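You operate a simulated robot arm through the tools that you are given. There is no shell and no other tool. Be economical: measure what you need, move in short steps, check, and stop when the job is done.

You are at the controls of a simulated robot arm. One attempt, no reset.

## Task
Fit the yellow-capped core pin, mould the bare lead round it, then pull the pin and eject.
Fine: the pin goes back to its hole; one shot, the socket full; the mould runs hot, hands off its faces.

It is judged by the outcome, as a careful person would: the job done as asked, and still so three seconds after it is handed in. It fails if anything else is knocked over, pushed out of place, dropped, spilled or broken.

## Robot
A 7-joint arm with a two-finger parallel gripper, fixed in place. Base frame: the origin is at the foot of the arm, x ahead of it, y to its left, z up. Readings come in cm, rad, newtons and seconds.
With the tool pointing down near the work surface it reaches from about 20 to 44 cm from the base axis. Its first joint turns from -1.152 to 1.152 rad. Payload 2.4 kg.
Tool frame: the origin (TCP) lies between the finger pads and is the grasp point; the fingertips stand 3 cm ahead of it; z points along the fingers, y is the line along which they close. Largest opening 9.4 cm; finger width 2.8, thickness 1; the body of the gripper, 5 by 9.6 cm, starts 5.5 cm behind the TCP.
Orientation is that of the tool frame in the base frame, as a unit quaternion [w, x, y, z]. With the fingers straight down and closing along the base's y, the tool's x points along the base's -x, its y along +y and its z along -z.

## Interface
- The arm moves only by the tool nudge_tool. Its argument "steps" is a list of rows, each a list of 3 entries, a list of its own where there are three numbers: the turn, a rotation vector about the tool's x, y, z in rad, then the shift along the tool's x, y, z in m, then the gripper command, from -1 (fully open) to 1 (shut), values between in proportion. In form: [[[rx, ry, rz], [tx, ty, tz], grip], ...]. A call has 1 to 12 rows; each row shifts and turns the commanded pose from where the row before left it, along the tool's axes as they then stand. Each row takes 0.2 s and may step no farther than 5 cm and 0.15 rad from the row before; otherwise, or with a gripper value out of range, the whole call is refused. A pose out of reach is approached as far as the arm can. The call stops where the force on the tool passes 40 N (or 10 N more than at its start, if that is more) or the arm is blocked; 0.2 s more then pass. The fingers move at their own pace (about 15.3 cm/s each) and stop on an object; they squeeze with about 35 N. The grip force told is the motor's: it shows also when the fingers shut on nothing. Time passes only in rows, and 0.2 s behind the last, so rows that do not move let the fingers close. It gives the time, the measured TCP pose, the force on the tool (base axes), the opening and the grip force at its end, in the units of the frame above (readings bear some noise), and new pictures: "views" is both (left out), scene, wrist or none.
- Cameras (640 x 400 px; columns grow to the right, rows downward): "scene" is fixed at [5.04, 48.92, 145.37]; the picture's right is [-0.62, -0.78, 0.00], its down [-0.43, 0.34, -0.84] and it looks along [0.65, -0.52, -0.55] (base axes); focal length 318 px, centre (320, 200). "wrist" rides on the gripper at [-3.7, 0, -5.8] in the tool frame; the picture's right is [0.00, -1.00, 0.00], its down [0.97, 0.00, -0.24] and it looks along [0.24, 0.00, 0.97] (tool axes); focal length 218 px, centre (320, 200).
- probe_pixels(camera, pixels): for up to 12 pixels [column, row] of the newest picture of that camera ("zoom" is the newest enlarged one), the place [x, y, z] in the base frame of the surface seen there, good to about 0.2 cm, but the place of the scene camera against the robot may be out by one fixed shift of up to 1.2 cm in any direction. No time passes.
- zoom(camera, box): a new picture of the part [left, top, right, bottom] of that camera's present view, enlarged. No time passes.
- sign_off(): hands the job in; it is judged then, once.

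Keep the steps short. Do not move on a guess: measure, check each grasp and each placing, and mend mistakes. In all there are 80 turns and 150 pictures (those below and enlarged ones count). Leave the gripper open and the arm clear of the work at the hand-in unless told otherwise, and finish with a single line.

The tools are called after "Call:" by a JSON object that holds its "api" and its "payload". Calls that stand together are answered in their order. nudge_tool: Moves the arm, as the interface text tells. Its arguments: {"type":"object","properties":{"steps":{"type":"array"},"views":{"type":"string","enum":["both","scene","wrist","none"]}},"required":["steps"]} The other tools are called the same way: probe_pixels (camera, pixels) gives the place of the surface under pixels of a picture; zoom (camera, box) takes an enlarged picture of a part of a camera's view; sign_off () hands the job in.

At the start:

```text
clock: 0.0
position: [41.83, 3.12, 118.3]
tcp_rot: [0.001, 0.0, 1.0, 0.0]
force: [0.3, 0.3, -0.4]
opening: 9.41
gripper_force: 0.0
```

scene: 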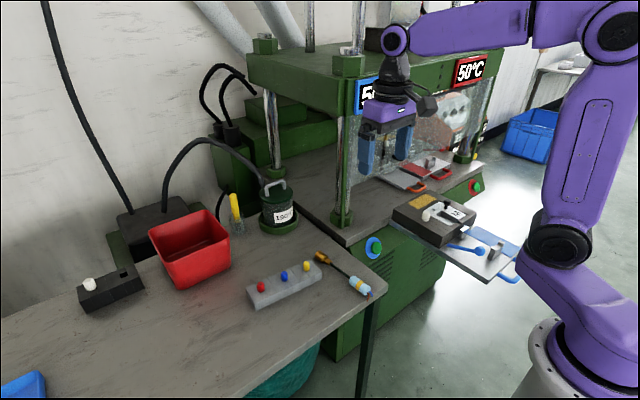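
wrist: 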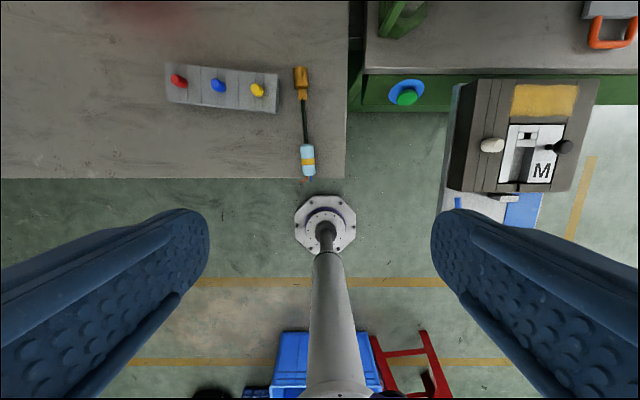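

I'll look closely at the mould and the bench before moving.

Call:
{"api": "zoom", "payload": {"camera": "scene", "box": [370, 140, 530, 290]}}

Call:
{"api": "zoom", "payload": {"camera": "scene", "box": [220, 230, 400, 330]}}

Call:
{"api": "zoom", "payload": {"camera": "wrist", "box": [430, 60, 640, 240]}}

Call:
{"api": "zoom", "payload": {"camera": "wrist", "box": [150, 50, 350, 190]}}

```text
2.67 times, centred on (450, 215) of scene
```

zoom: 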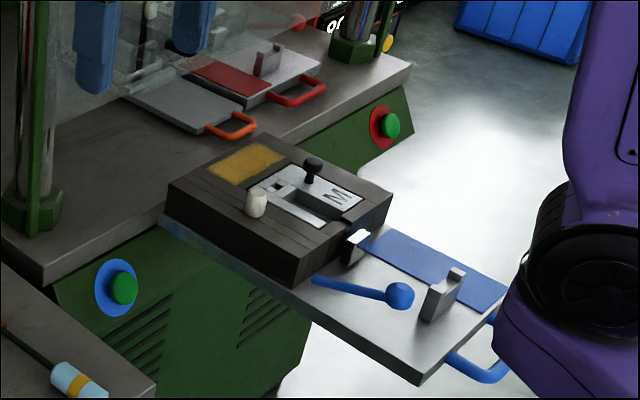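

```text
3.56 times, centred on (310, 280) of scene
```

zoom: 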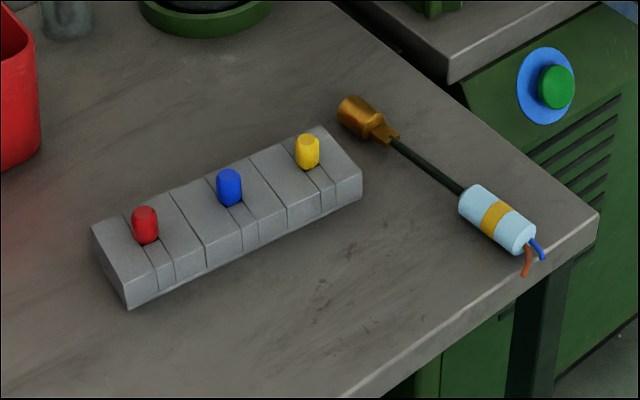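

```text
2.22 times, centred on (535, 150) of wrist
```

zoom: 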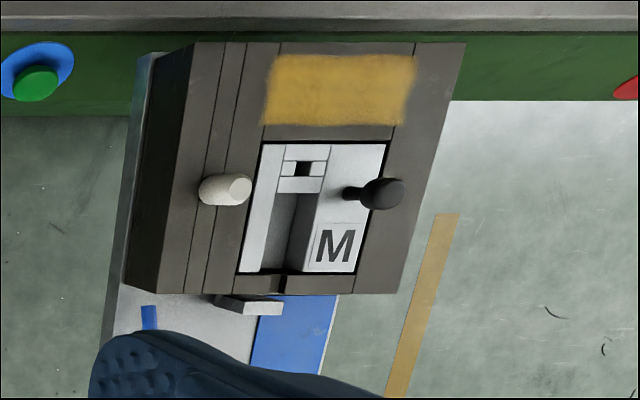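

```text
2.86 times, centred on (250, 120) of wrist
```

zoom: 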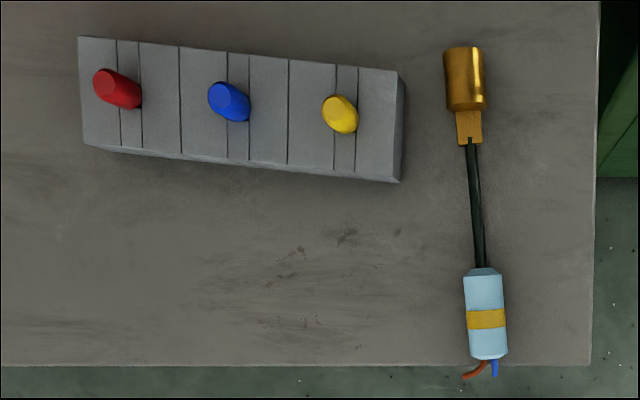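

I'll measure the places of the main things and look at the other parts of the scene.

Call:
{"api": "probe_pixels", "payload": {"camera": "wrist", "pixels": [[177, 81], [218, 86], [257, 90], [301, 85], [307, 160], [320, 130], [492, 146], [563, 147], [527, 136], [520, 165], [545, 100], [408, 97]]}}

Call:
{"api": "probe_pixels", "payload": {"camera": "scene", "pixels": [[261, 287], [284, 276], [307, 267], [323, 258], [356, 285], [435, 215], [449, 202], [470, 250], [490, 252], [374, 247], [476, 187], [90, 284]]}}

Call:
{"api": "zoom", "payload": {"camera": "scene", "box": [60, 160, 320, 320]}}

Call:
{"api": "zoom", "payload": {"camera": "scene", "box": [330, 40, 510, 200]}}

```text
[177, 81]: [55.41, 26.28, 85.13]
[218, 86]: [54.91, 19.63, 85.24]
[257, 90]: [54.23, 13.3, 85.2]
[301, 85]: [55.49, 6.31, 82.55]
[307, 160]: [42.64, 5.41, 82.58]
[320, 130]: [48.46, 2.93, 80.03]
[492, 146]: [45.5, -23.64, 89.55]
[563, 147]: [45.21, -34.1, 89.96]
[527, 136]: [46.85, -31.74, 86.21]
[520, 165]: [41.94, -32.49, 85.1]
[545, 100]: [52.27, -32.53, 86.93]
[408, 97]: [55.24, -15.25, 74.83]
```

```text
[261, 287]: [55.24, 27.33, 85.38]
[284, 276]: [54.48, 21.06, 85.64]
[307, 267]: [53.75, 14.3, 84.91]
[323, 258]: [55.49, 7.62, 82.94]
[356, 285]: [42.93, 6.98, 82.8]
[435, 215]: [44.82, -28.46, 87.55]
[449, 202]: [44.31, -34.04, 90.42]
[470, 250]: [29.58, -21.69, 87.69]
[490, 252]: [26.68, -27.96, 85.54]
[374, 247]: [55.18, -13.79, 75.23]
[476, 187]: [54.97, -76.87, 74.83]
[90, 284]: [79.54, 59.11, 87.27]
```

```text
2.46 times, centred on (190, 240) of scene
```

zoom: 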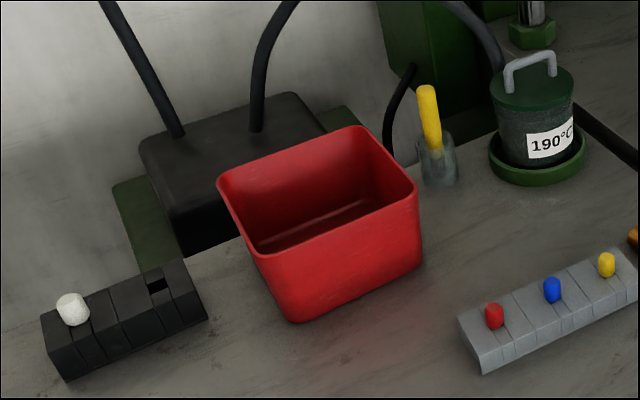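

```text
2.50 times, centred on (420, 120) of scene
```

zoom: 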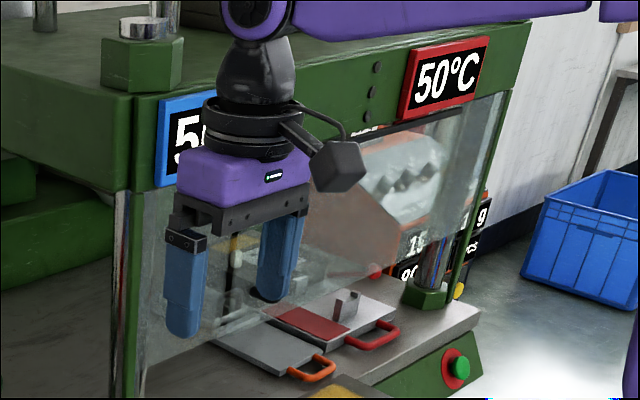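

Zooming tightly on the details: the mould, the lead, the sign and the tray.

Call:
{"api": "zoom", "payload": {"camera": "scene", "box": [408, 190, 472, 230]}}

Call:
{"api": "zoom", "payload": {"camera": "scene", "box": [440, 225, 530, 285]}}

Call:
{"api": "zoom", "payload": {"camera": "wrist", "box": [490, 110, 586, 170]}}

Call:
{"api": "zoom", "payload": {"camera": "scene", "box": [410, 70, 506, 180]}}

```text
10.00 times, centred on (440, 210) of scene
```

zoom: 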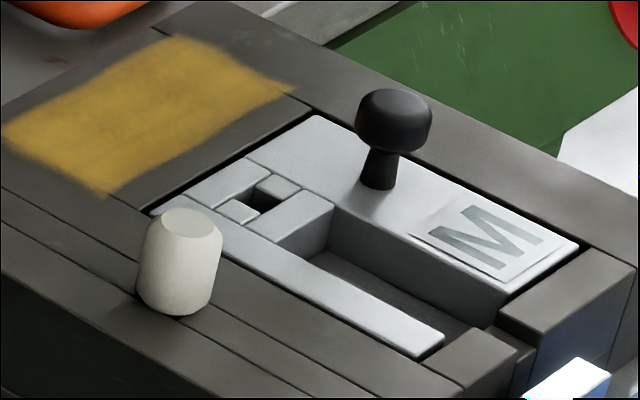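

```text
6.67 times, centred on (485, 255) of scene
```

zoom: 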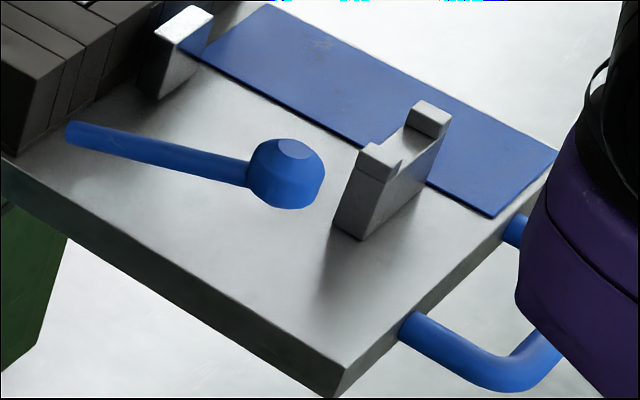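

```text
6.67 times, centred on (538, 140) of wrist
```

zoom: 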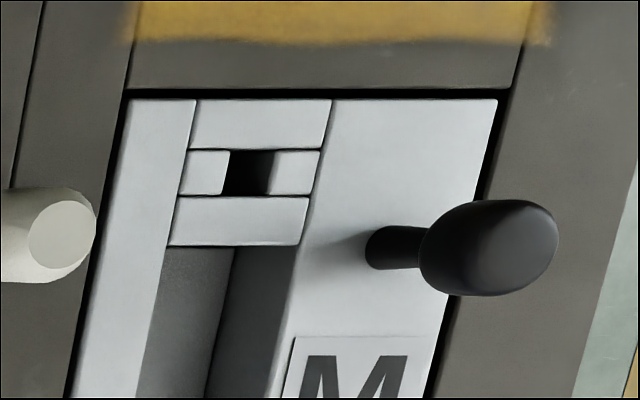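

```text
3.64 times, centred on (458, 125) of scene
```

zoom: 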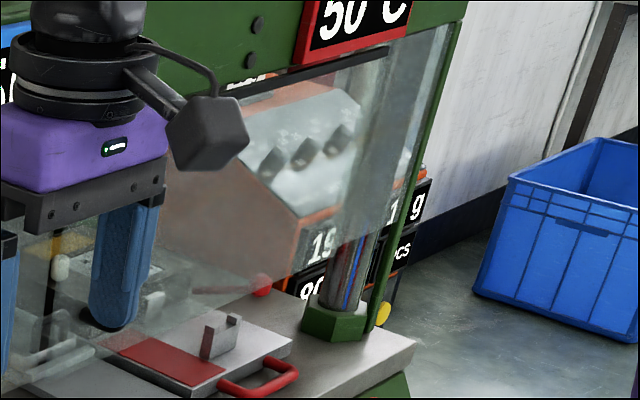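

I see the mould "M" on the blue tray, the rack of three pins, and the bare lead on the bench. The sign is partly hidden. I'll move the arm sideways at height over the mould to see it closely.

Call:
{"api": "nudge_tool", "payload": {"steps": [[[0, 0, 0], [0, -0.045, 0], -1], [[0, 0, 0], [0, -0.045, 0], -1], [[0, 0, 0], [0, -0.045, 0], -1], [[0, 0, 0], [0, -0.045, 0], -1], [[0, 0, 0], [0, -0.045, 0], -1], [[0, 0, 0], [0, -0.045, 0], -1], [[0, 0, 0], [0, -0.04, 0.02], -1], [[0, 0, 0], [0, 0, 0.02], -1]]}}

```text
clock: 1.8
position: [41.79, -28.04, 114.42]
tcp_rot: [0.0, -0.001, 1.0, 0.0]
force: [0.8, 0.0, 0.0]
opening: 9.4
gripper_force: 0.0
```

scene: 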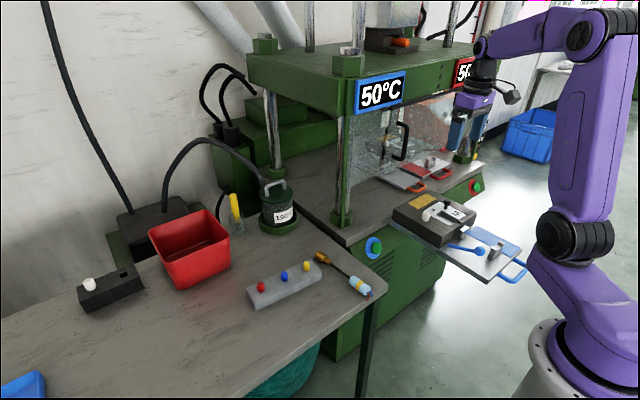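
wrist: 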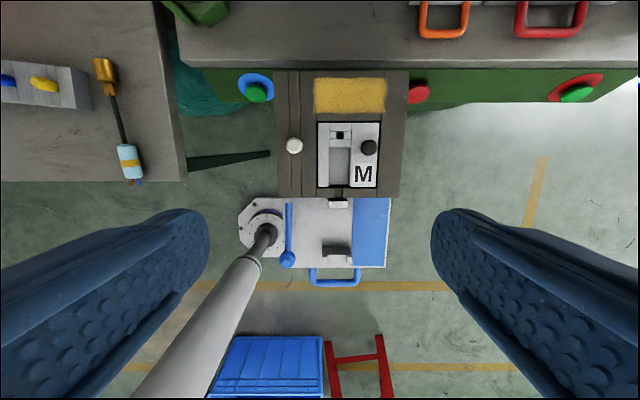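

Call:
{"api": "zoom", "payload": {"camera": "scene", "box": [345, 80, 465, 200]}}

Call:
{"api": "zoom", "payload": {"camera": "wrist", "box": [260, 60, 420, 210]}}

Call:
{"api": "zoom", "payload": {"camera": "wrist", "box": [60, 40, 180, 200]}}

Call:
{"api": "zoom", "payload": {"camera": "wrist", "box": [260, 185, 420, 295]}}

Call:
{"api": "probe_pixels", "payload": {"camera": "wrist", "pixels": [[339, 135], [338, 165], [294, 146], [369, 148], [350, 190], [338, 203], [287, 258], [288, 215], [336, 250], [256, 92], [420, 93], [335, 284]]}}

```text
3.33 times, centred on (405, 140) of scene
```

zoom: 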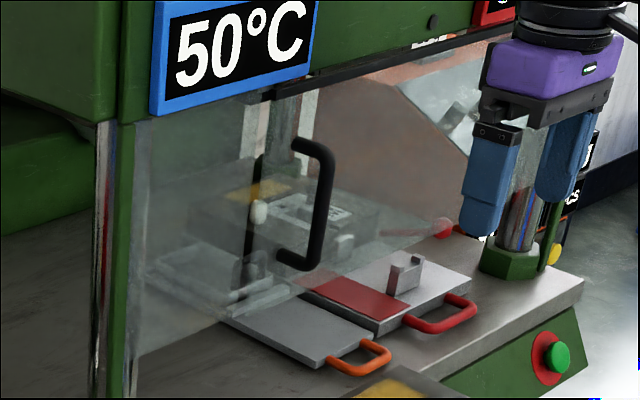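

```text
2.67 times, centred on (340, 135) of wrist
```

zoom: 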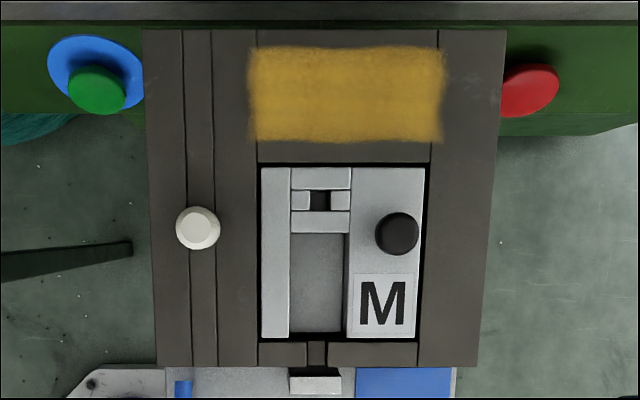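

```text
2.50 times, centred on (120, 120) of wrist
```

zoom: 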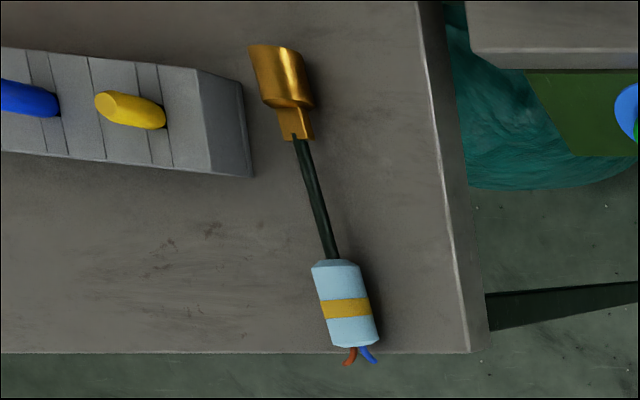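

```text
3.64 times, centred on (340, 240) of wrist
```

zoom: 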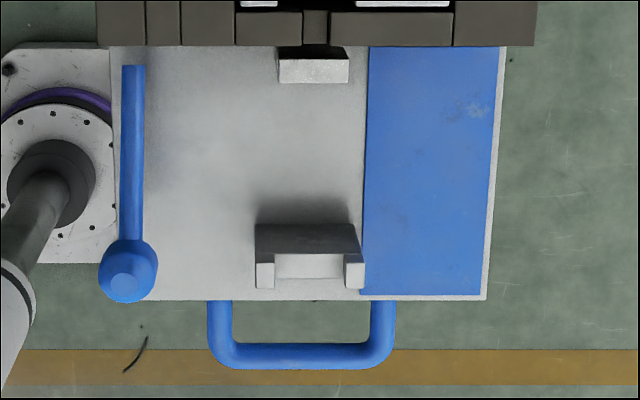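

```text
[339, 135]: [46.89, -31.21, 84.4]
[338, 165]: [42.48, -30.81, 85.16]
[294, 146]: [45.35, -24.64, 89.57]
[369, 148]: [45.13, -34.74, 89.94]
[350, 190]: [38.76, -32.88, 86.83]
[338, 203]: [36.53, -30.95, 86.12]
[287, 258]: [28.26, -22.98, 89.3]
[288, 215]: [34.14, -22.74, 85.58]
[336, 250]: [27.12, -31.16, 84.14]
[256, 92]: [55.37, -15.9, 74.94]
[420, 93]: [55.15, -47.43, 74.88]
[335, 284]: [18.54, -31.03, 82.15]
```

The cavity runs along x, with a slot at its front, a post at x≈36.5 and a cradle at x≈28. I'll probe its edges and those of the lead from this view.

Call:
{"api": "probe_pixels", "payload": {"camera": "zoom", "pixels": [[312, 27], [312, 65], [290, 250], [352, 250], [265, 275], [354, 275], [308, 265], [308, 235], [235, 345], [370, 345], [300, 355], [430, 200]]}}

Call:
{"api": "probe_pixels", "payload": {"camera": "wrist", "pixels": [[310, 75], [400, 75], [285, 180], [395, 185], [333, 150], [333, 183], [346, 165], [330, 165], [339, 193], [320, 130], [440, 33], [550, 33]]}}

Call:
{"api": "probe_pixels", "payload": {"camera": "wrist", "pixels": [[104, 61], [107, 78], [110, 90], [112, 98], [117, 120], [126, 147], [129, 162], [132, 176], [134, 183], [106, 70], [122, 164], [40, 84]]}}

```text
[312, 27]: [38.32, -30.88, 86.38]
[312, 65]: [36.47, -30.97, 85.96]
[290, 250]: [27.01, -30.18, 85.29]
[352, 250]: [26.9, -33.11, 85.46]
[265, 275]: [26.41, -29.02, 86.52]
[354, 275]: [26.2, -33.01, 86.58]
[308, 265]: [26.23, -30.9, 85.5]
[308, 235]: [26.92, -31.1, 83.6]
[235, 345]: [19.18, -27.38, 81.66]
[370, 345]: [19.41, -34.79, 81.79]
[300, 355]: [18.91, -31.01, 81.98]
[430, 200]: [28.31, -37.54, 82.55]
```

```text
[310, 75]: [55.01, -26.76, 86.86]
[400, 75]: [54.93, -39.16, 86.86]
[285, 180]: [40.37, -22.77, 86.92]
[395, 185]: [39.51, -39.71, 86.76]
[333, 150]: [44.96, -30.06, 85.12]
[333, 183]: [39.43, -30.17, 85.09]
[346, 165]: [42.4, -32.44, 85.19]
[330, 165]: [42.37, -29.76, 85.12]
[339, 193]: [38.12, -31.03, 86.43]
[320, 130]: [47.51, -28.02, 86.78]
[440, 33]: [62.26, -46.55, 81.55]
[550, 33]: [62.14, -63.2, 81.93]
```

```text
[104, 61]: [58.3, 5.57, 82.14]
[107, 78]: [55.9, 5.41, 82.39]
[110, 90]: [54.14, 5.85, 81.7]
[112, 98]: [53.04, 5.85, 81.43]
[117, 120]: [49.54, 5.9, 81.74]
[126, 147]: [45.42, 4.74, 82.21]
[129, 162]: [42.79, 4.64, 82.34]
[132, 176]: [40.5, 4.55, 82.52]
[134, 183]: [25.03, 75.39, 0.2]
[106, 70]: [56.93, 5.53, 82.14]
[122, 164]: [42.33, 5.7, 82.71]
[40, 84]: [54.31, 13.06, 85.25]
```

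Both ends look much the same in size, so I need a close look at the lead. I'll move above it, at about z=100.

Call:
{"api": "nudge_tool", "payload": {"steps": [[[0, 0, 0], [0, 0.045, 0], -1], [[0, 0, 0], [0, 0.045, 0], -1], [[0, 0, 0], [0, 0.045, 0], -1], [[0, 0, 0], [0, 0.045, 0], -1], [[0, 0, 0], [0, 0.045, 0], -1], [[0, 0, 0], [0, 0.045, 0], -1], [[0, 0, 0], [0, 0.045, 0.02], -1], [[0, 0, 0], [0, 0.03, 0.04], -1], [[0, 0, 0], [0, 0.0, 0.045], -1], [[0, 0, 0], [0, 0, 0.035], -1]]}}

```text
clock: 4.0
position: [41.67, 6.56, 100.02]
tcp_rot: [0.0, 0.0, 1.0, 0.0]
force: [0.2, -0.1, -0.3]
opening: 9.38
gripper_force: 0.0
```

scene: 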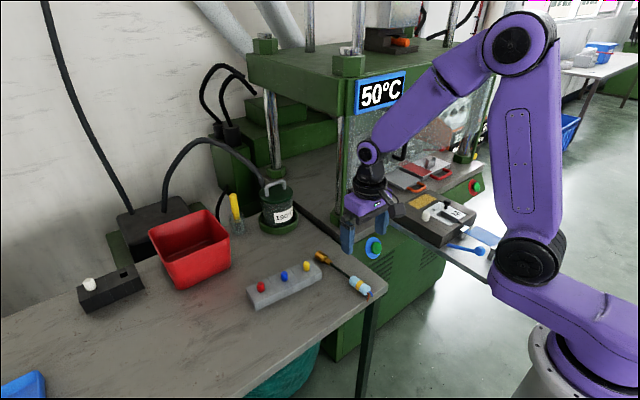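
wrist: 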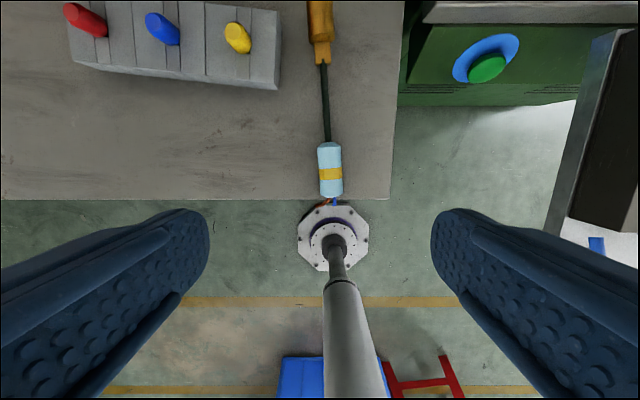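

Call:
{"api": "zoom", "payload": {"camera": "wrist", "box": [280, 120, 380, 220]}}

Call:
{"api": "zoom", "payload": {"camera": "wrist", "box": [270, 0, 370, 80]}}

Call:
{"api": "zoom", "payload": {"camera": "scene", "box": [305, 240, 385, 305]}}

Call:
{"api": "zoom", "payload": {"camera": "scene", "box": [385, 90, 495, 195]}}

Call:
{"api": "zoom", "payload": {"camera": "scene", "box": [360, 15, 430, 60]}}

```text
4.00 times, centred on (330, 170) of wrist
```

zoom: 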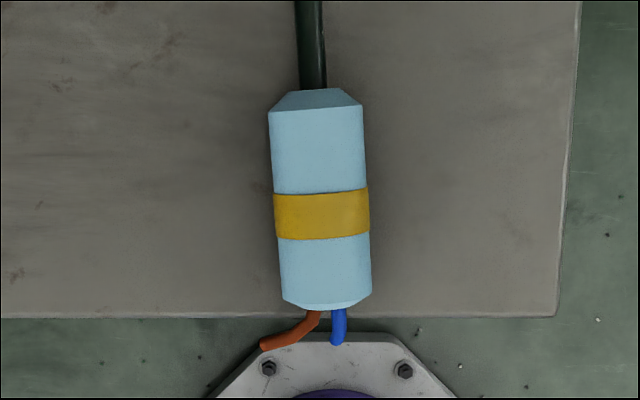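

```text
5.00 times, centred on (320, 40) of wrist
```

zoom: 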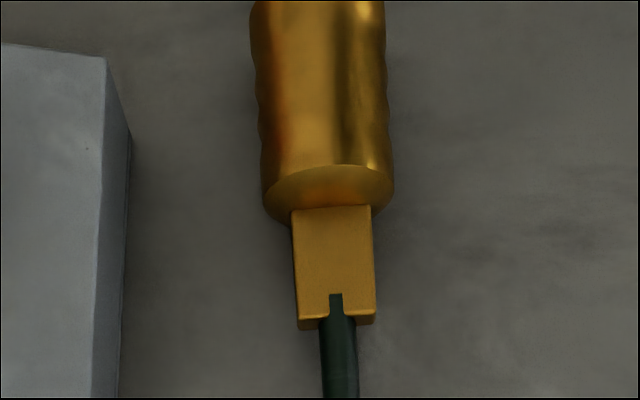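

```text
6.15 times, centred on (345, 272) of scene
```

zoom: 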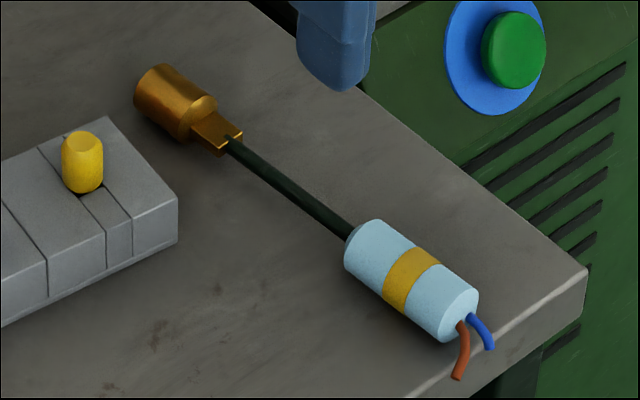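

```text
3.81 times, centred on (440, 142) of scene
```

zoom: 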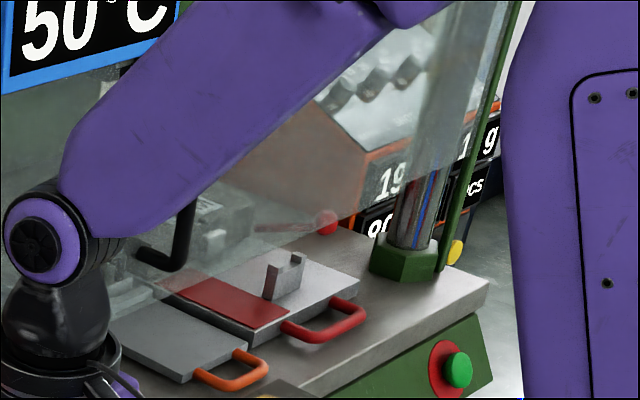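

```text
8.89 times, centred on (395, 38) of scene
```

zoom: 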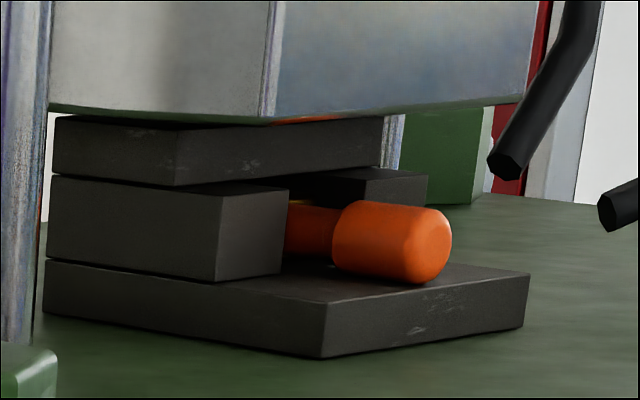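

Call:
{"api": "zoom", "payload": {"camera": "scene", "box": [70, 255, 150, 315]}}

Call:
{"api": "zoom", "payload": {"camera": "scene", "box": [225, 175, 305, 240]}}

Call:
{"api": "zoom", "payload": {"camera": "scene", "box": [385, 185, 465, 250]}}

Call:
{"api": "probe_pixels", "payload": {"camera": "scene", "pixels": [[90, 284], [125, 271], [190, 250], [279, 205], [237, 208], [437, 160], [420, 186], [404, 180], [432, 20], [400, 42], [425, 165], [408, 125]]}}

```text
6.67 times, centred on (110, 285) of scene
```

zoom: 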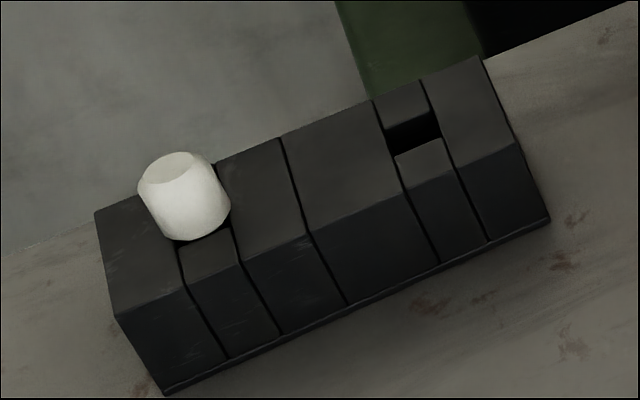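

```text
6.15 times, centred on (265, 208) of scene
```

zoom: 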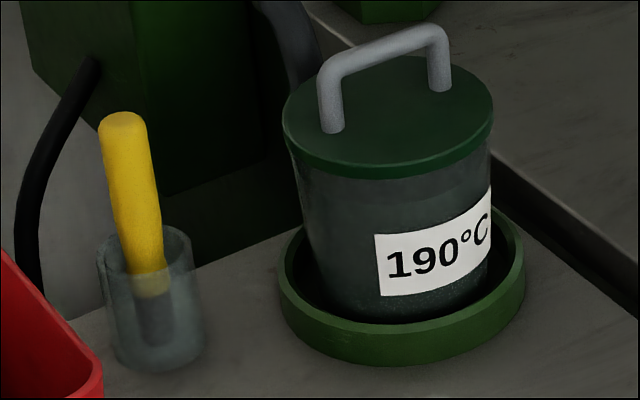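

```text
6.15 times, centred on (425, 218) of scene
```

zoom: 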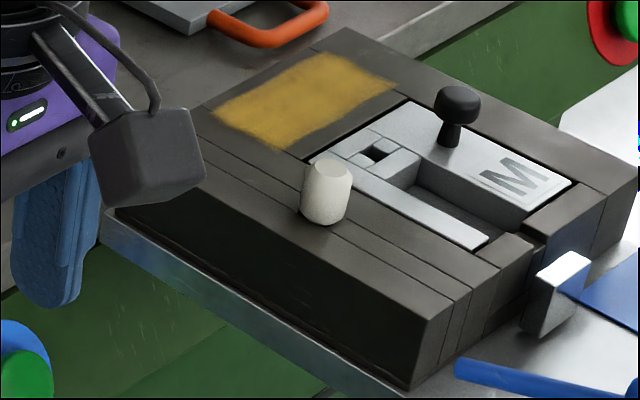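

```text
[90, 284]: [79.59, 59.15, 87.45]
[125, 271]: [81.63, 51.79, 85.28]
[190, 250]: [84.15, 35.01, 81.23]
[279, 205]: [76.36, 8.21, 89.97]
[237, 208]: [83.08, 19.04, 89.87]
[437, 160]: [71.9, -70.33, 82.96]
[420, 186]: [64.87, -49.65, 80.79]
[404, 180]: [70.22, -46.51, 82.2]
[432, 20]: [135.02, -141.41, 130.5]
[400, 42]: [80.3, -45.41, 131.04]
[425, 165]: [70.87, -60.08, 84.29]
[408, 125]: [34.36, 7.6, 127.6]
```

I take it that the brass contact is the bare end, for the cavity, and that the blue banded body rests in the cradle. The yellow band matches the yellow pin. Now I'll go above the pin rack for a close look.

Call:
{"api": "nudge_tool", "payload": {"steps": [[[0, 0, 0], [-0.04, 0.03, 0], 0.1], [[0, 0, 0], [-0.04, 0.037, 0], 0.1], [[0, 0, 0], [-0.02, 0, 0.02], 0.1], [[0, 0, 0], [0, 0, 0], 0.1]], "views": "wrist"}}

```text
refused: row 2 steps farther than a row can; nothing moved
```

Call:
{"api": "nudge_tool", "payload": {"steps": [[[0, 0, 0], [-0.03, 0.03, 0], 0.1], [[0, 0, 0], [-0.03, 0.037, 0], 0.1], [[0, 0, 0], [-0.04, 0, 0.02], 0.1], [[0, 0, 0], [0, 0, 0], 0.1]], "views": "wrist"}}

```text
clock: 5.0
position: [51.53, 13.32, 98.17]
tcp_rot: [0.0, 0.001, 1.0, 0.001]
force: [-0.2, -0.5, -0.6]
opening: 4.2
gripper_force: 0.1
```

wrist: 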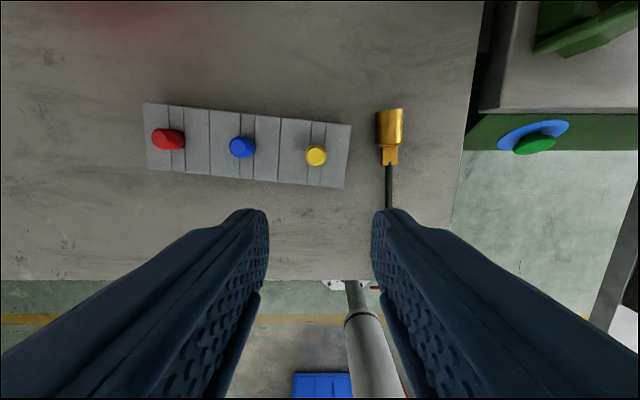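

Call:
{"api": "zoom", "payload": {"camera": "wrist", "box": [260, 90, 420, 200]}}

Call:
{"api": "probe_pixels", "payload": {"camera": "wrist", "pixels": [[144, 104], [147, 167], [350, 126], [343, 186], [316, 149], [316, 156], [313, 135], [320, 185], [390, 112], [389, 150], [376, 130], [402, 130]]}}

```text
3.64 times, centred on (340, 145) of wrist
```

zoom: 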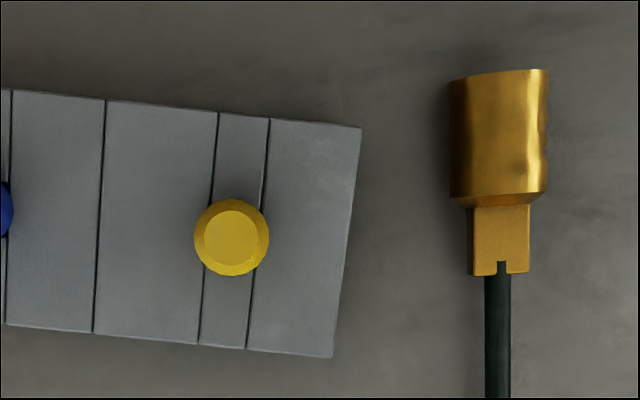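

```text
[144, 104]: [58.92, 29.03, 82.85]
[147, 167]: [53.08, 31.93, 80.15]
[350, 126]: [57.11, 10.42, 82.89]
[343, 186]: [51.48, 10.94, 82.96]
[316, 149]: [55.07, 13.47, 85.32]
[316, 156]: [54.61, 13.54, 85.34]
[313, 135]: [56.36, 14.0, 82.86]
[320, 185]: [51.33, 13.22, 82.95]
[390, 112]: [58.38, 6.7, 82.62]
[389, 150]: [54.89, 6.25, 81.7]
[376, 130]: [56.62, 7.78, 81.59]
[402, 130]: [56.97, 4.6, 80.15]
```

The yellow cap is at about (54.65, 13.5), with its top at z 85.3. The rack top is at z 82.9 and the rack is turned about 0.095 rad. I'll align and go part way down.

Call:
{"api": "nudge_tool", "payload": {"steps": [[[0, 0, 0.095], [0, 0, 0], 0.1], [[0, 0, 0], [-0.0311, 0.005, 0], 0.1], [[0, 0, 0], [0, 0, 0.04], 0.1], [[0, 0, 0], [0, 0, 0.035], 0.1], [[0, 0, 0], [0, 0, 0], 0.1]]}}

```text
clock: 6.2
position: [54.83, 13.51, 90.81]
tcp_rot: [0.0, 0.048, 0.999, 0.0]
force: [0.2, 0.1, -0.2]
opening: 4.22
gripper_force: 0.0
```

scene: 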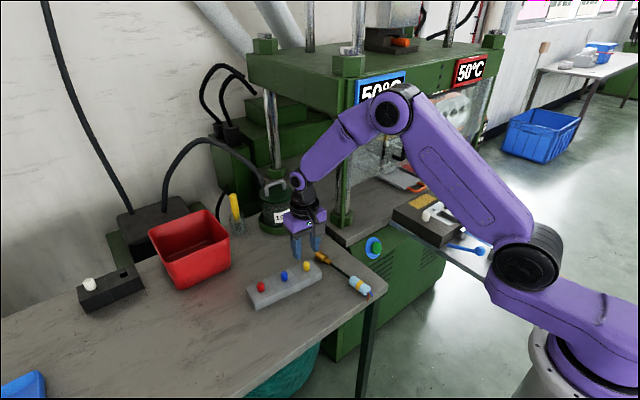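
wrist: 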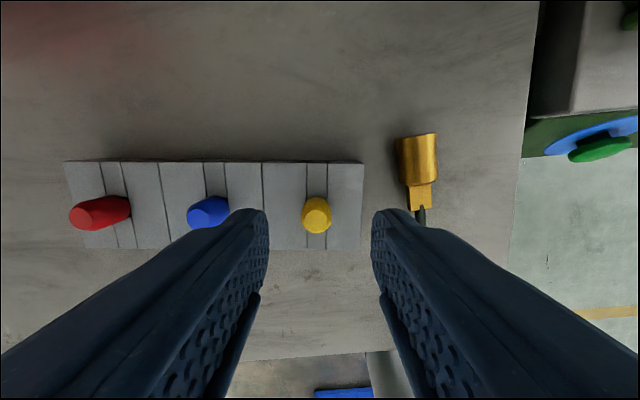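

Aligned and centred. Going down to z≈86.2 and closing.

Call:
{"api": "nudge_tool", "payload": {"steps": [[[0, 0, 0], [0.0015, 0, 0.03], 0.1], [[0, 0, 0], [0, 0, 0.016], 0.1], [[0, 0, 0], [0, 0, 0], 0.1], [[0, 0, 0], [0, 0, 0], 1], [[0, 0, 0], [0, 0, 0], 1], [[0, 0, 0], [0, 0, 0], 1]], "views": "wrist"}}

```text
clock: 7.6
position: [54.57, 13.35, 86.24]
tcp_rot: [0.0, 0.047, 0.999, 0.0]
force: [0.4, 2.0, -0.2]
opening: 1.56
gripper_force: 35.0
```

wrist: 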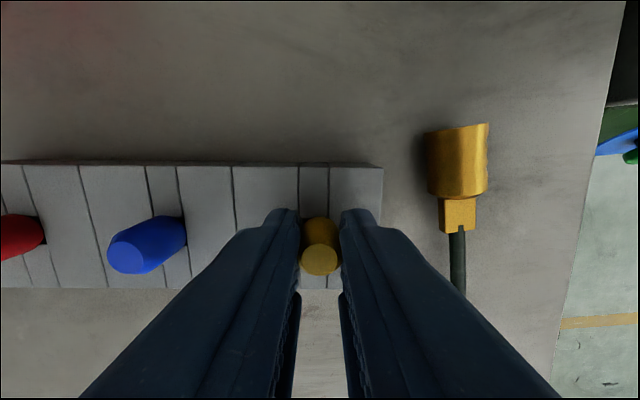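

The pin is gripped (opening 1.56, 35 N). Its seated pose is (54.57, 13.35, 86.24). I'll lift it straight up.

Call:
{"api": "nudge_tool", "payload": {"steps": [[[0, 0, 0], [0, 0, -0.01], 1], [[0, 0, 0], [0, 0, -0.02], 1], [[0, 0, 0], [0, 0, -0.03], 1], [[0, 0, 0], [0, 0, -0.03], 1], [[0, 0, 0], [0, 0, -0.03], 1]]}}

```text
clock: 8.8
position: [54.46, 13.44, 98.26]
tcp_rot: [-0.001, 0.048, 0.999, 0.0]
force: [0.3, -0.7, -0.7]
opening: 1.56
gripper_force: 34.8
```

scene: 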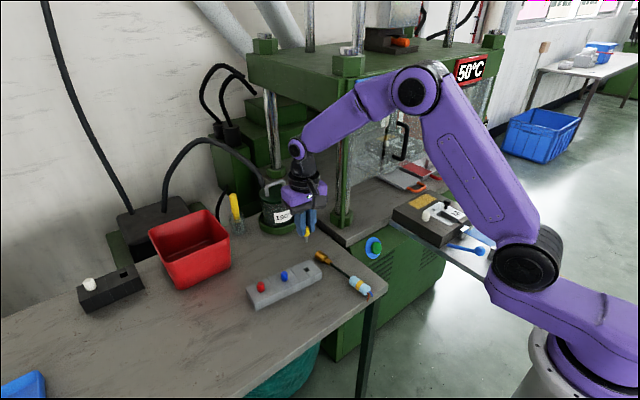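
wrist: 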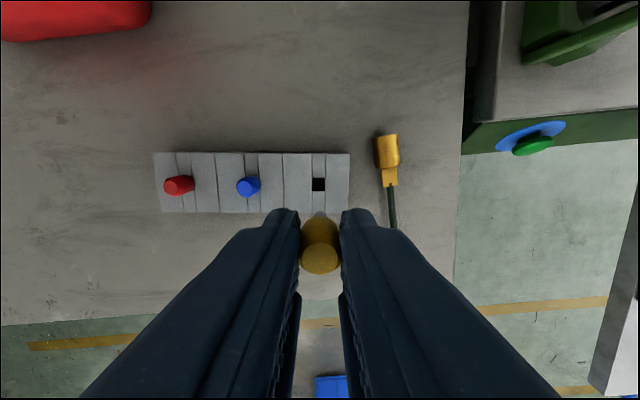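

The pin is out. I'll look at its shape and measure the empty rack hole for the return.

Call:
{"api": "zoom", "payload": {"camera": "scene", "box": [285, 200, 335, 260]}}

Call:
{"api": "probe_pixels", "payload": {"camera": "wrist", "pixels": [[318, 179], [318, 191], [312, 184], [325, 184], [352, 154], [348, 212]]}}

Call:
{"api": "zoom", "payload": {"camera": "wrist", "box": [280, 165, 360, 215]}}

```text
6.67 times, centred on (310, 230) of scene
```

zoom: 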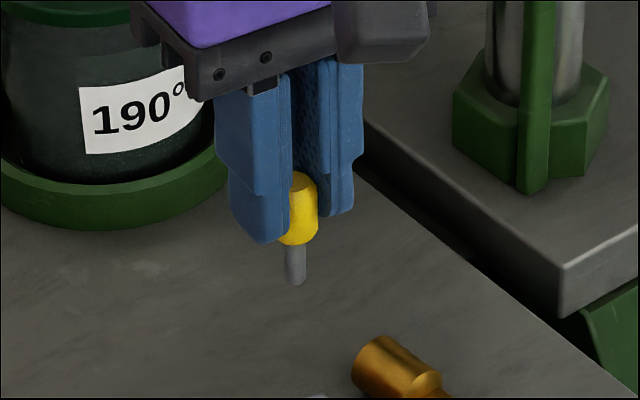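

```text
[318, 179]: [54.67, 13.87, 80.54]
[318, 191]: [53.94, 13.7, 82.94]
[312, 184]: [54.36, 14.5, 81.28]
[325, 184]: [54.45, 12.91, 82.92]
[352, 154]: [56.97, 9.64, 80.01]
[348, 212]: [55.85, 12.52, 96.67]
```

```text
8.00 times, centred on (320, 190) of wrist
```

zoom: 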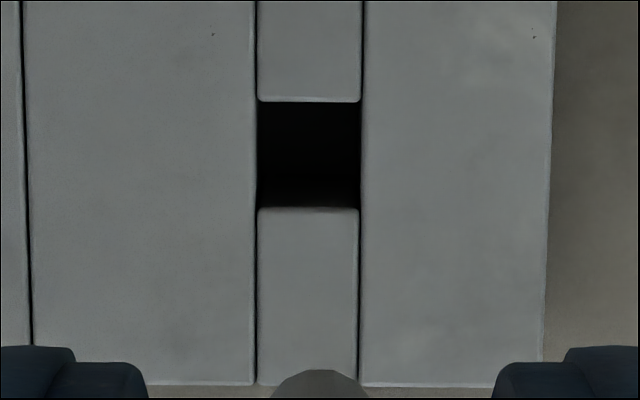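

The shaft is round, so I can turn the pin freely. The knobs on the mould leave little room along y, so I'll back off, raise a little and turn the tool a quarter turn. The fingers will then close along x at the mould.

Call:
{"api": "nudge_tool", "payload": {"steps": [[[0, 0, 0], [0.0375, 0, -0.02], 1], [[0, 0, 0], [0.0375, 0, -0.019], 1], [[0, 0, 0.1476], [0, 0, 0], 1], [[0, 0, 0.1476], [0, 0, 0], 1], [[0, 0, 0.1476], [0, 0, 0], 1], [[0, 0, 0.1476], [0, 0, 0], 1], [[0, 0, 0.1476], [0, 0, 0], 1], [[0, 0, 0.1476], [0, 0, 0], 1], [[0, 0, 0.1476], [0, 0, 0], 1], [[0, 0, 0.1476], [0, 0, 0], 1], [[0, 0, 0.1476], [0, 0, 0], 1], [[0, 0, 0.1476], [0, 0, 0], 1]], "views": "none"}}

```text
clock: 11.4
position: [47.21, 14.28, 102.15]
tcp_rot: [0.0, 0.708, 0.706, 0.0]
force: [-0.6, 0.4, -0.4]
opening: 1.56
gripper_force: 35.2
```

Turned. Now I move along -y to above the mould hole.

Call:
{"api": "nudge_tool", "payload": {"steps": [[[0, 0, 0], [-0.0455, 0, 0], 1], [[0, 0, 0], [-0.0455, 0, 0], 1], [[0, 0, 0], [-0.0455, 0, 0], 1], [[0, 0, 0], [-0.0455, 0, 0], 1], [[0, 0, 0], [-0.0455, 0, 0], 1], [[0, 0, 0], [-0.0455, 0, 0], 1], [[0, 0, 0], [-0.0455, 0, 0], 1], [[0, 0, 0], [-0.0455, 0, 0], 1], [[0, 0, 0], [-0.0455, 0, 0], 1], [[0, 0, 0], [-0.0455, -0.003, 0], 1], [[0, 0, 0], [0, 0, 0], 1]]}}

```text
clock: 13.8
position: [46.94, -31.11, 102.2]
tcp_rot: [0.001, 0.707, 0.707, 0.0]
force: [0.2, 0.6, 0.8]
opening: 1.58
gripper_force: 35.1
```

scene: 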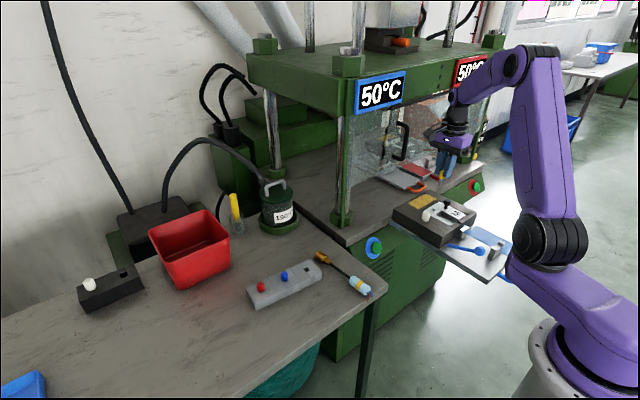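
wrist: 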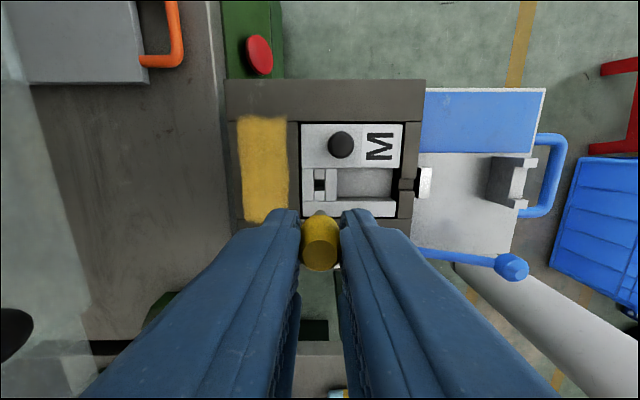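

Call:
{"api": "zoom", "payload": {"camera": "wrist", "box": [280, 160, 360, 210]}}

Call:
{"api": "probe_pixels", "payload": {"camera": "wrist", "pixels": [[319, 172], [320, 197], [350, 204], [410, 120], [235, 90]]}}

```text
8.00 times, centred on (320, 185) of wrist
```

zoom: 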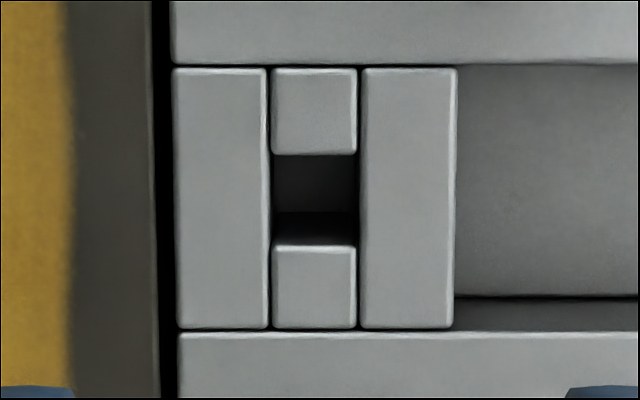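

```text
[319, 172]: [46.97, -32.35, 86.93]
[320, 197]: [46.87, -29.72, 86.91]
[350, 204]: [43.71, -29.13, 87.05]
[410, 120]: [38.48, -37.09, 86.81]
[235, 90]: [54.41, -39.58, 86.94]
```

The hole is only about 0.1 cm off where the pin's own hole lay under the tool. I'll correct that and go down to just above it.

Call:
{"api": "nudge_tool", "payload": {"steps": [[[0, 0, 0], [0.0006, -0.0009, 0.03], 1], [[0, 0, 0], [0, 0, 0.03], 1], [[0, 0, 0], [0, 0, 0.022], 1], [[0, 0, 0], [0, 0, 0], 1]], "views": "wrist"}}

Call:
{"api": "zoom", "payload": {"camera": "wrist", "box": [260, 160, 380, 280]}}

Call:
{"api": "zoom", "payload": {"camera": "scene", "box": [420, 150, 490, 220]}}

```text
clock: 14.8
position: [46.68, -30.97, 93.78]
tcp_rot: [0.0, 0.708, 0.706, 0.0]
force: [0.8, -0.3, 0.9]
opening: 1.59
gripper_force: 35.2
```

wrist: 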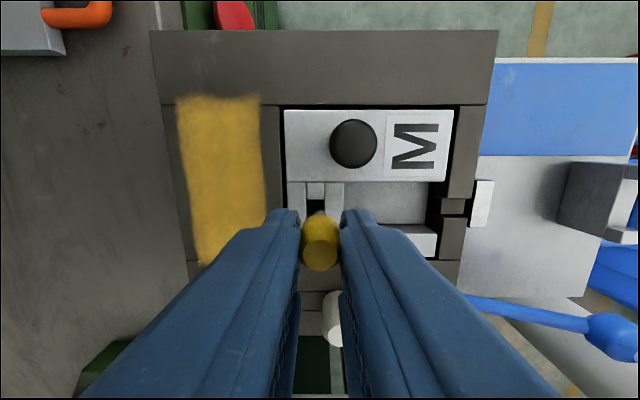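

```text
3.33 times, centred on (320, 220) of wrist
```

zoom: 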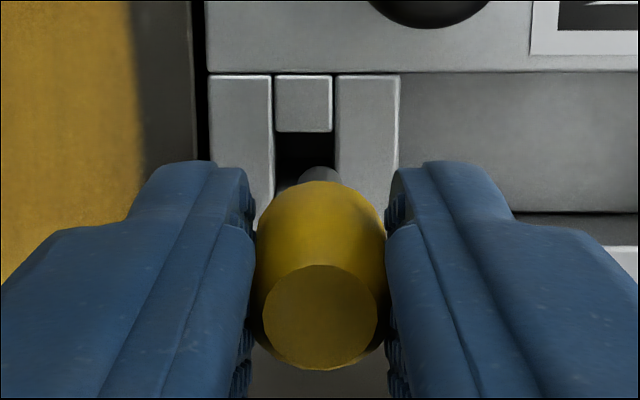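

```text
5.71 times, centred on (455, 185) of scene
```

zoom: 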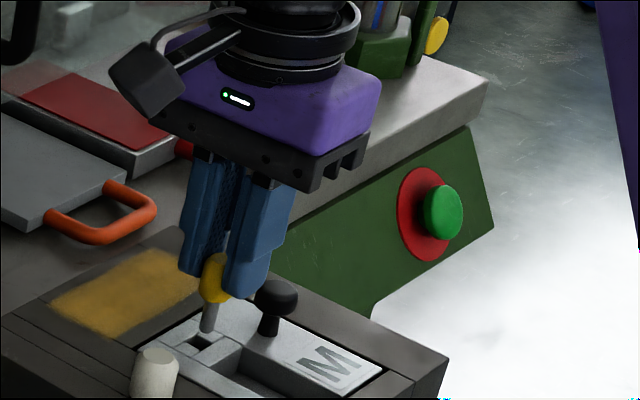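

The pin is about 0.28 cm off the hole along x (hole centre column 315, pin column 320), while y is good. I'll correct and check again.

Call:
{"api": "nudge_tool", "payload": {"steps": [[[0, 0, 0], [0, 0.0028, 0.003], 1], [[0, 0, 0], [0, 0, 0], 1]], "views": "wrist"}}

Call:
{"api": "zoom", "payload": {"camera": "wrist", "box": [260, 160, 380, 280]}}

```text
clock: 15.4
position: [47.04, -31.01, 93.53]
tcp_rot: [-0.001, 0.707, 0.707, 0.0]
force: [0.1, 0.1, 0.6]
opening: 1.56
gripper_force: 35.5
```

wrist: 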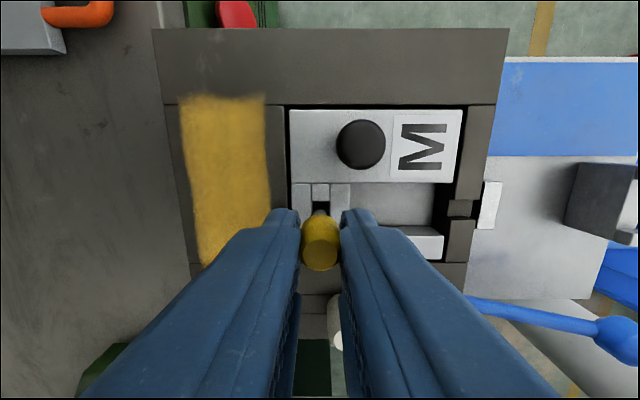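

```text
3.33 times, centred on (320, 220) of wrist
```

zoom: 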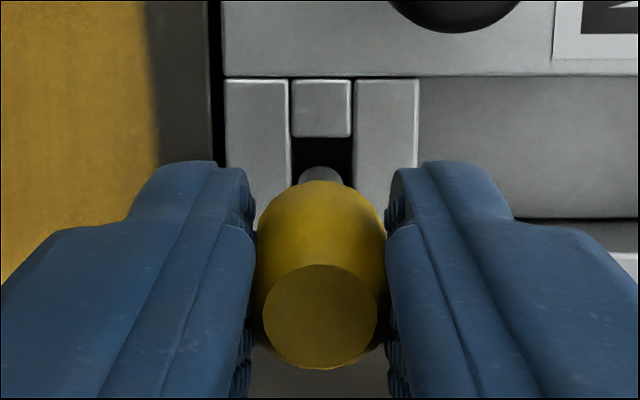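

Aligned in both directions. Inserting slowly.

Call:
{"api": "nudge_tool", "payload": {"steps": [[[0, 0, 0], [0, 0, 0.008], 1], [[0, 0, 0], [0, 0, 0.008], 1], [[0, 0, 0], [0, 0, 0.007], 1], [[0, 0, 0], [0, 0, 0.006], 1], [[0, 0, 0], [0, 0, 0.003], 1], [[0, 0, 0], [0, 0, 0], 1]], "views": "wrist"}}

Call:
{"api": "zoom", "payload": {"camera": "scene", "box": [405, 170, 475, 230]}}

```text
clock: 16.8
position: [47.11, -31.25, 90.48]
tcp_rot: [0.003, 0.707, 0.707, 0.0]
force: [-2.4, 3.3, 19.1]
opening: 1.6
gripper_force: 35.3
```

wrist: 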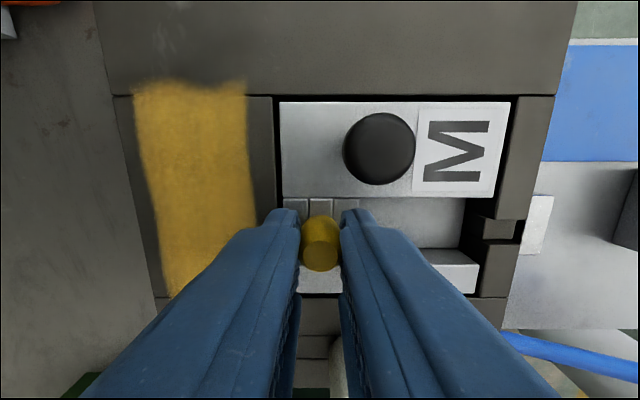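

```text
6.67 times, centred on (440, 200) of scene
```

zoom: 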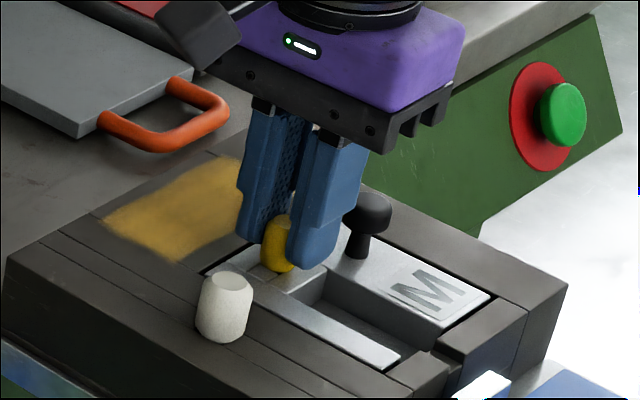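

19 N upward at z 90.48 means the cap is seated. I'll ease off, open narrowly and rise.

Call:
{"api": "nudge_tool", "payload": {"steps": [[[0, 0, 0], [0, 0, -0.002], 1], [[0, 0, 0], [0, 0, 0], 0.4], [[0, 0, 0], [0, 0, 0], 0.4], [[0, 0, 0], [0, 0, -0.03], 0.4], [[0, 0, 0], [0, 0, -0.04], 0.4], [[0, 0, 0], [0, 0, -0.04], 0.4]]}}

Call:
{"api": "zoom", "payload": {"camera": "wrist", "box": [270, 110, 430, 230]}}

Call:
{"api": "zoom", "payload": {"camera": "scene", "box": [405, 170, 475, 230]}}

```text
clock: 18.2
position: [47.14, -31.26, 101.63]
tcp_rot: [0.0, 0.707, 0.707, 0.0]
force: [0.5, 0.1, 0.9]
opening: 2.81
gripper_force: 0.0
```

scene: 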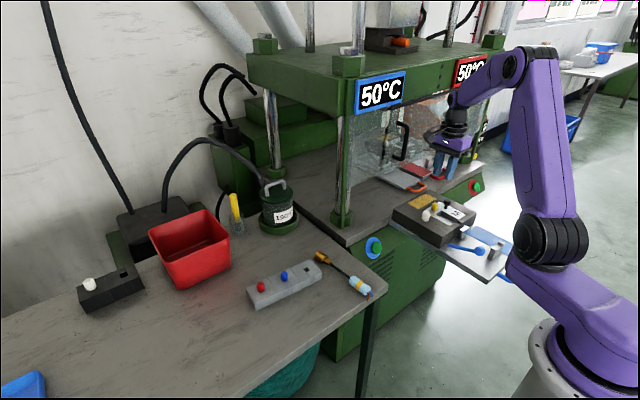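
wrist: 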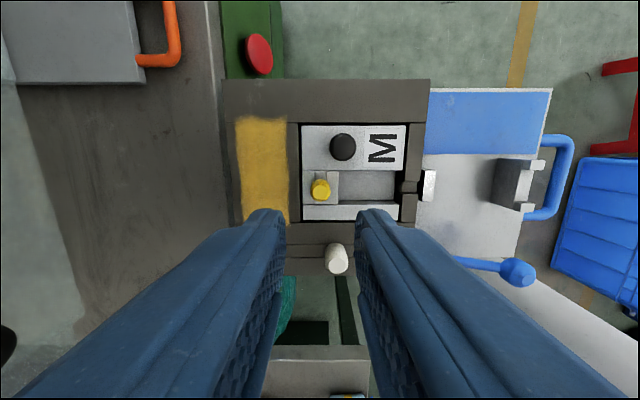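

```text
3.33 times, centred on (350, 170) of wrist
```

zoom: 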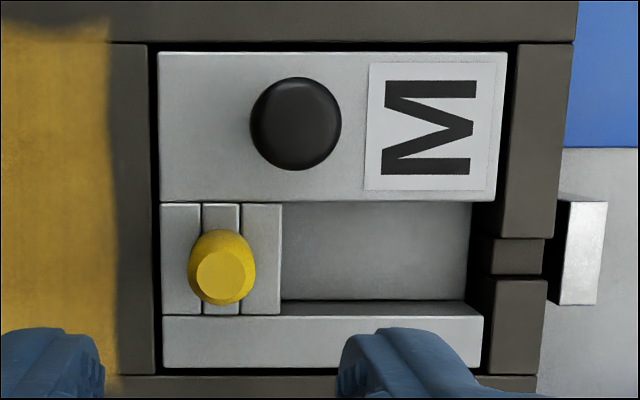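

```text
6.67 times, centred on (440, 200) of scene
```

zoom: 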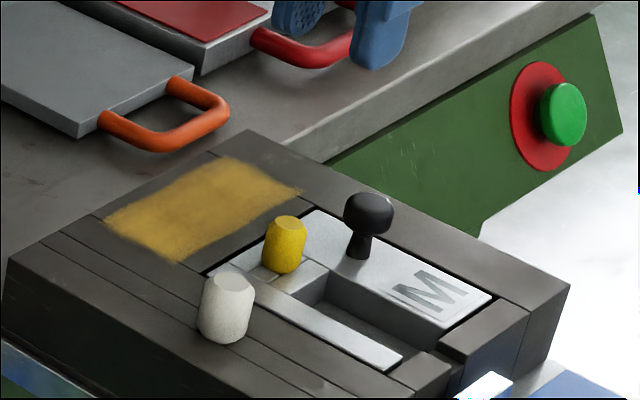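

The pin stands seated. I'll measure its cap and the cavity, slot, post and cradle from here.

Call:
{"api": "probe_pixels", "payload": {"camera": "zoom", "pixels": [[285, 240], [285, 210]]}}

Call:
{"api": "probe_pixels", "payload": {"camera": "wrist", "pixels": [[320, 191], [341, 175], [341, 197], [392, 175], [392, 197], [366, 186], [408, 186], [428, 175], [428, 198], [518, 185], [516, 170], [519, 208]]}}

Call:
{"api": "zoom", "payload": {"camera": "wrist", "box": [395, 140, 555, 240]}}

```text
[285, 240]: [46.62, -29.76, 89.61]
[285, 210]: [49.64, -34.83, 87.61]
```

```text
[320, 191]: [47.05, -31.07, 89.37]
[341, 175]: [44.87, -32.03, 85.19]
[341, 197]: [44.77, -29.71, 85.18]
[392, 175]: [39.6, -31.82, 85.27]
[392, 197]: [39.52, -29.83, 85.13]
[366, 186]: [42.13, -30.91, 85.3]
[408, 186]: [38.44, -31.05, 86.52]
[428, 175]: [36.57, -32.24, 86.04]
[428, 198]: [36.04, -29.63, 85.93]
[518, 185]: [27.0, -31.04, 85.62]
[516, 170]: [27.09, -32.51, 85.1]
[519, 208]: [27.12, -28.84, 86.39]
```

```text
4.00 times, centred on (475, 190) of wrist
```

zoom: 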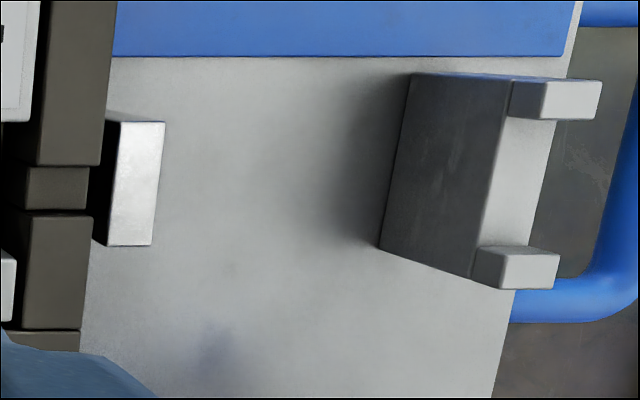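

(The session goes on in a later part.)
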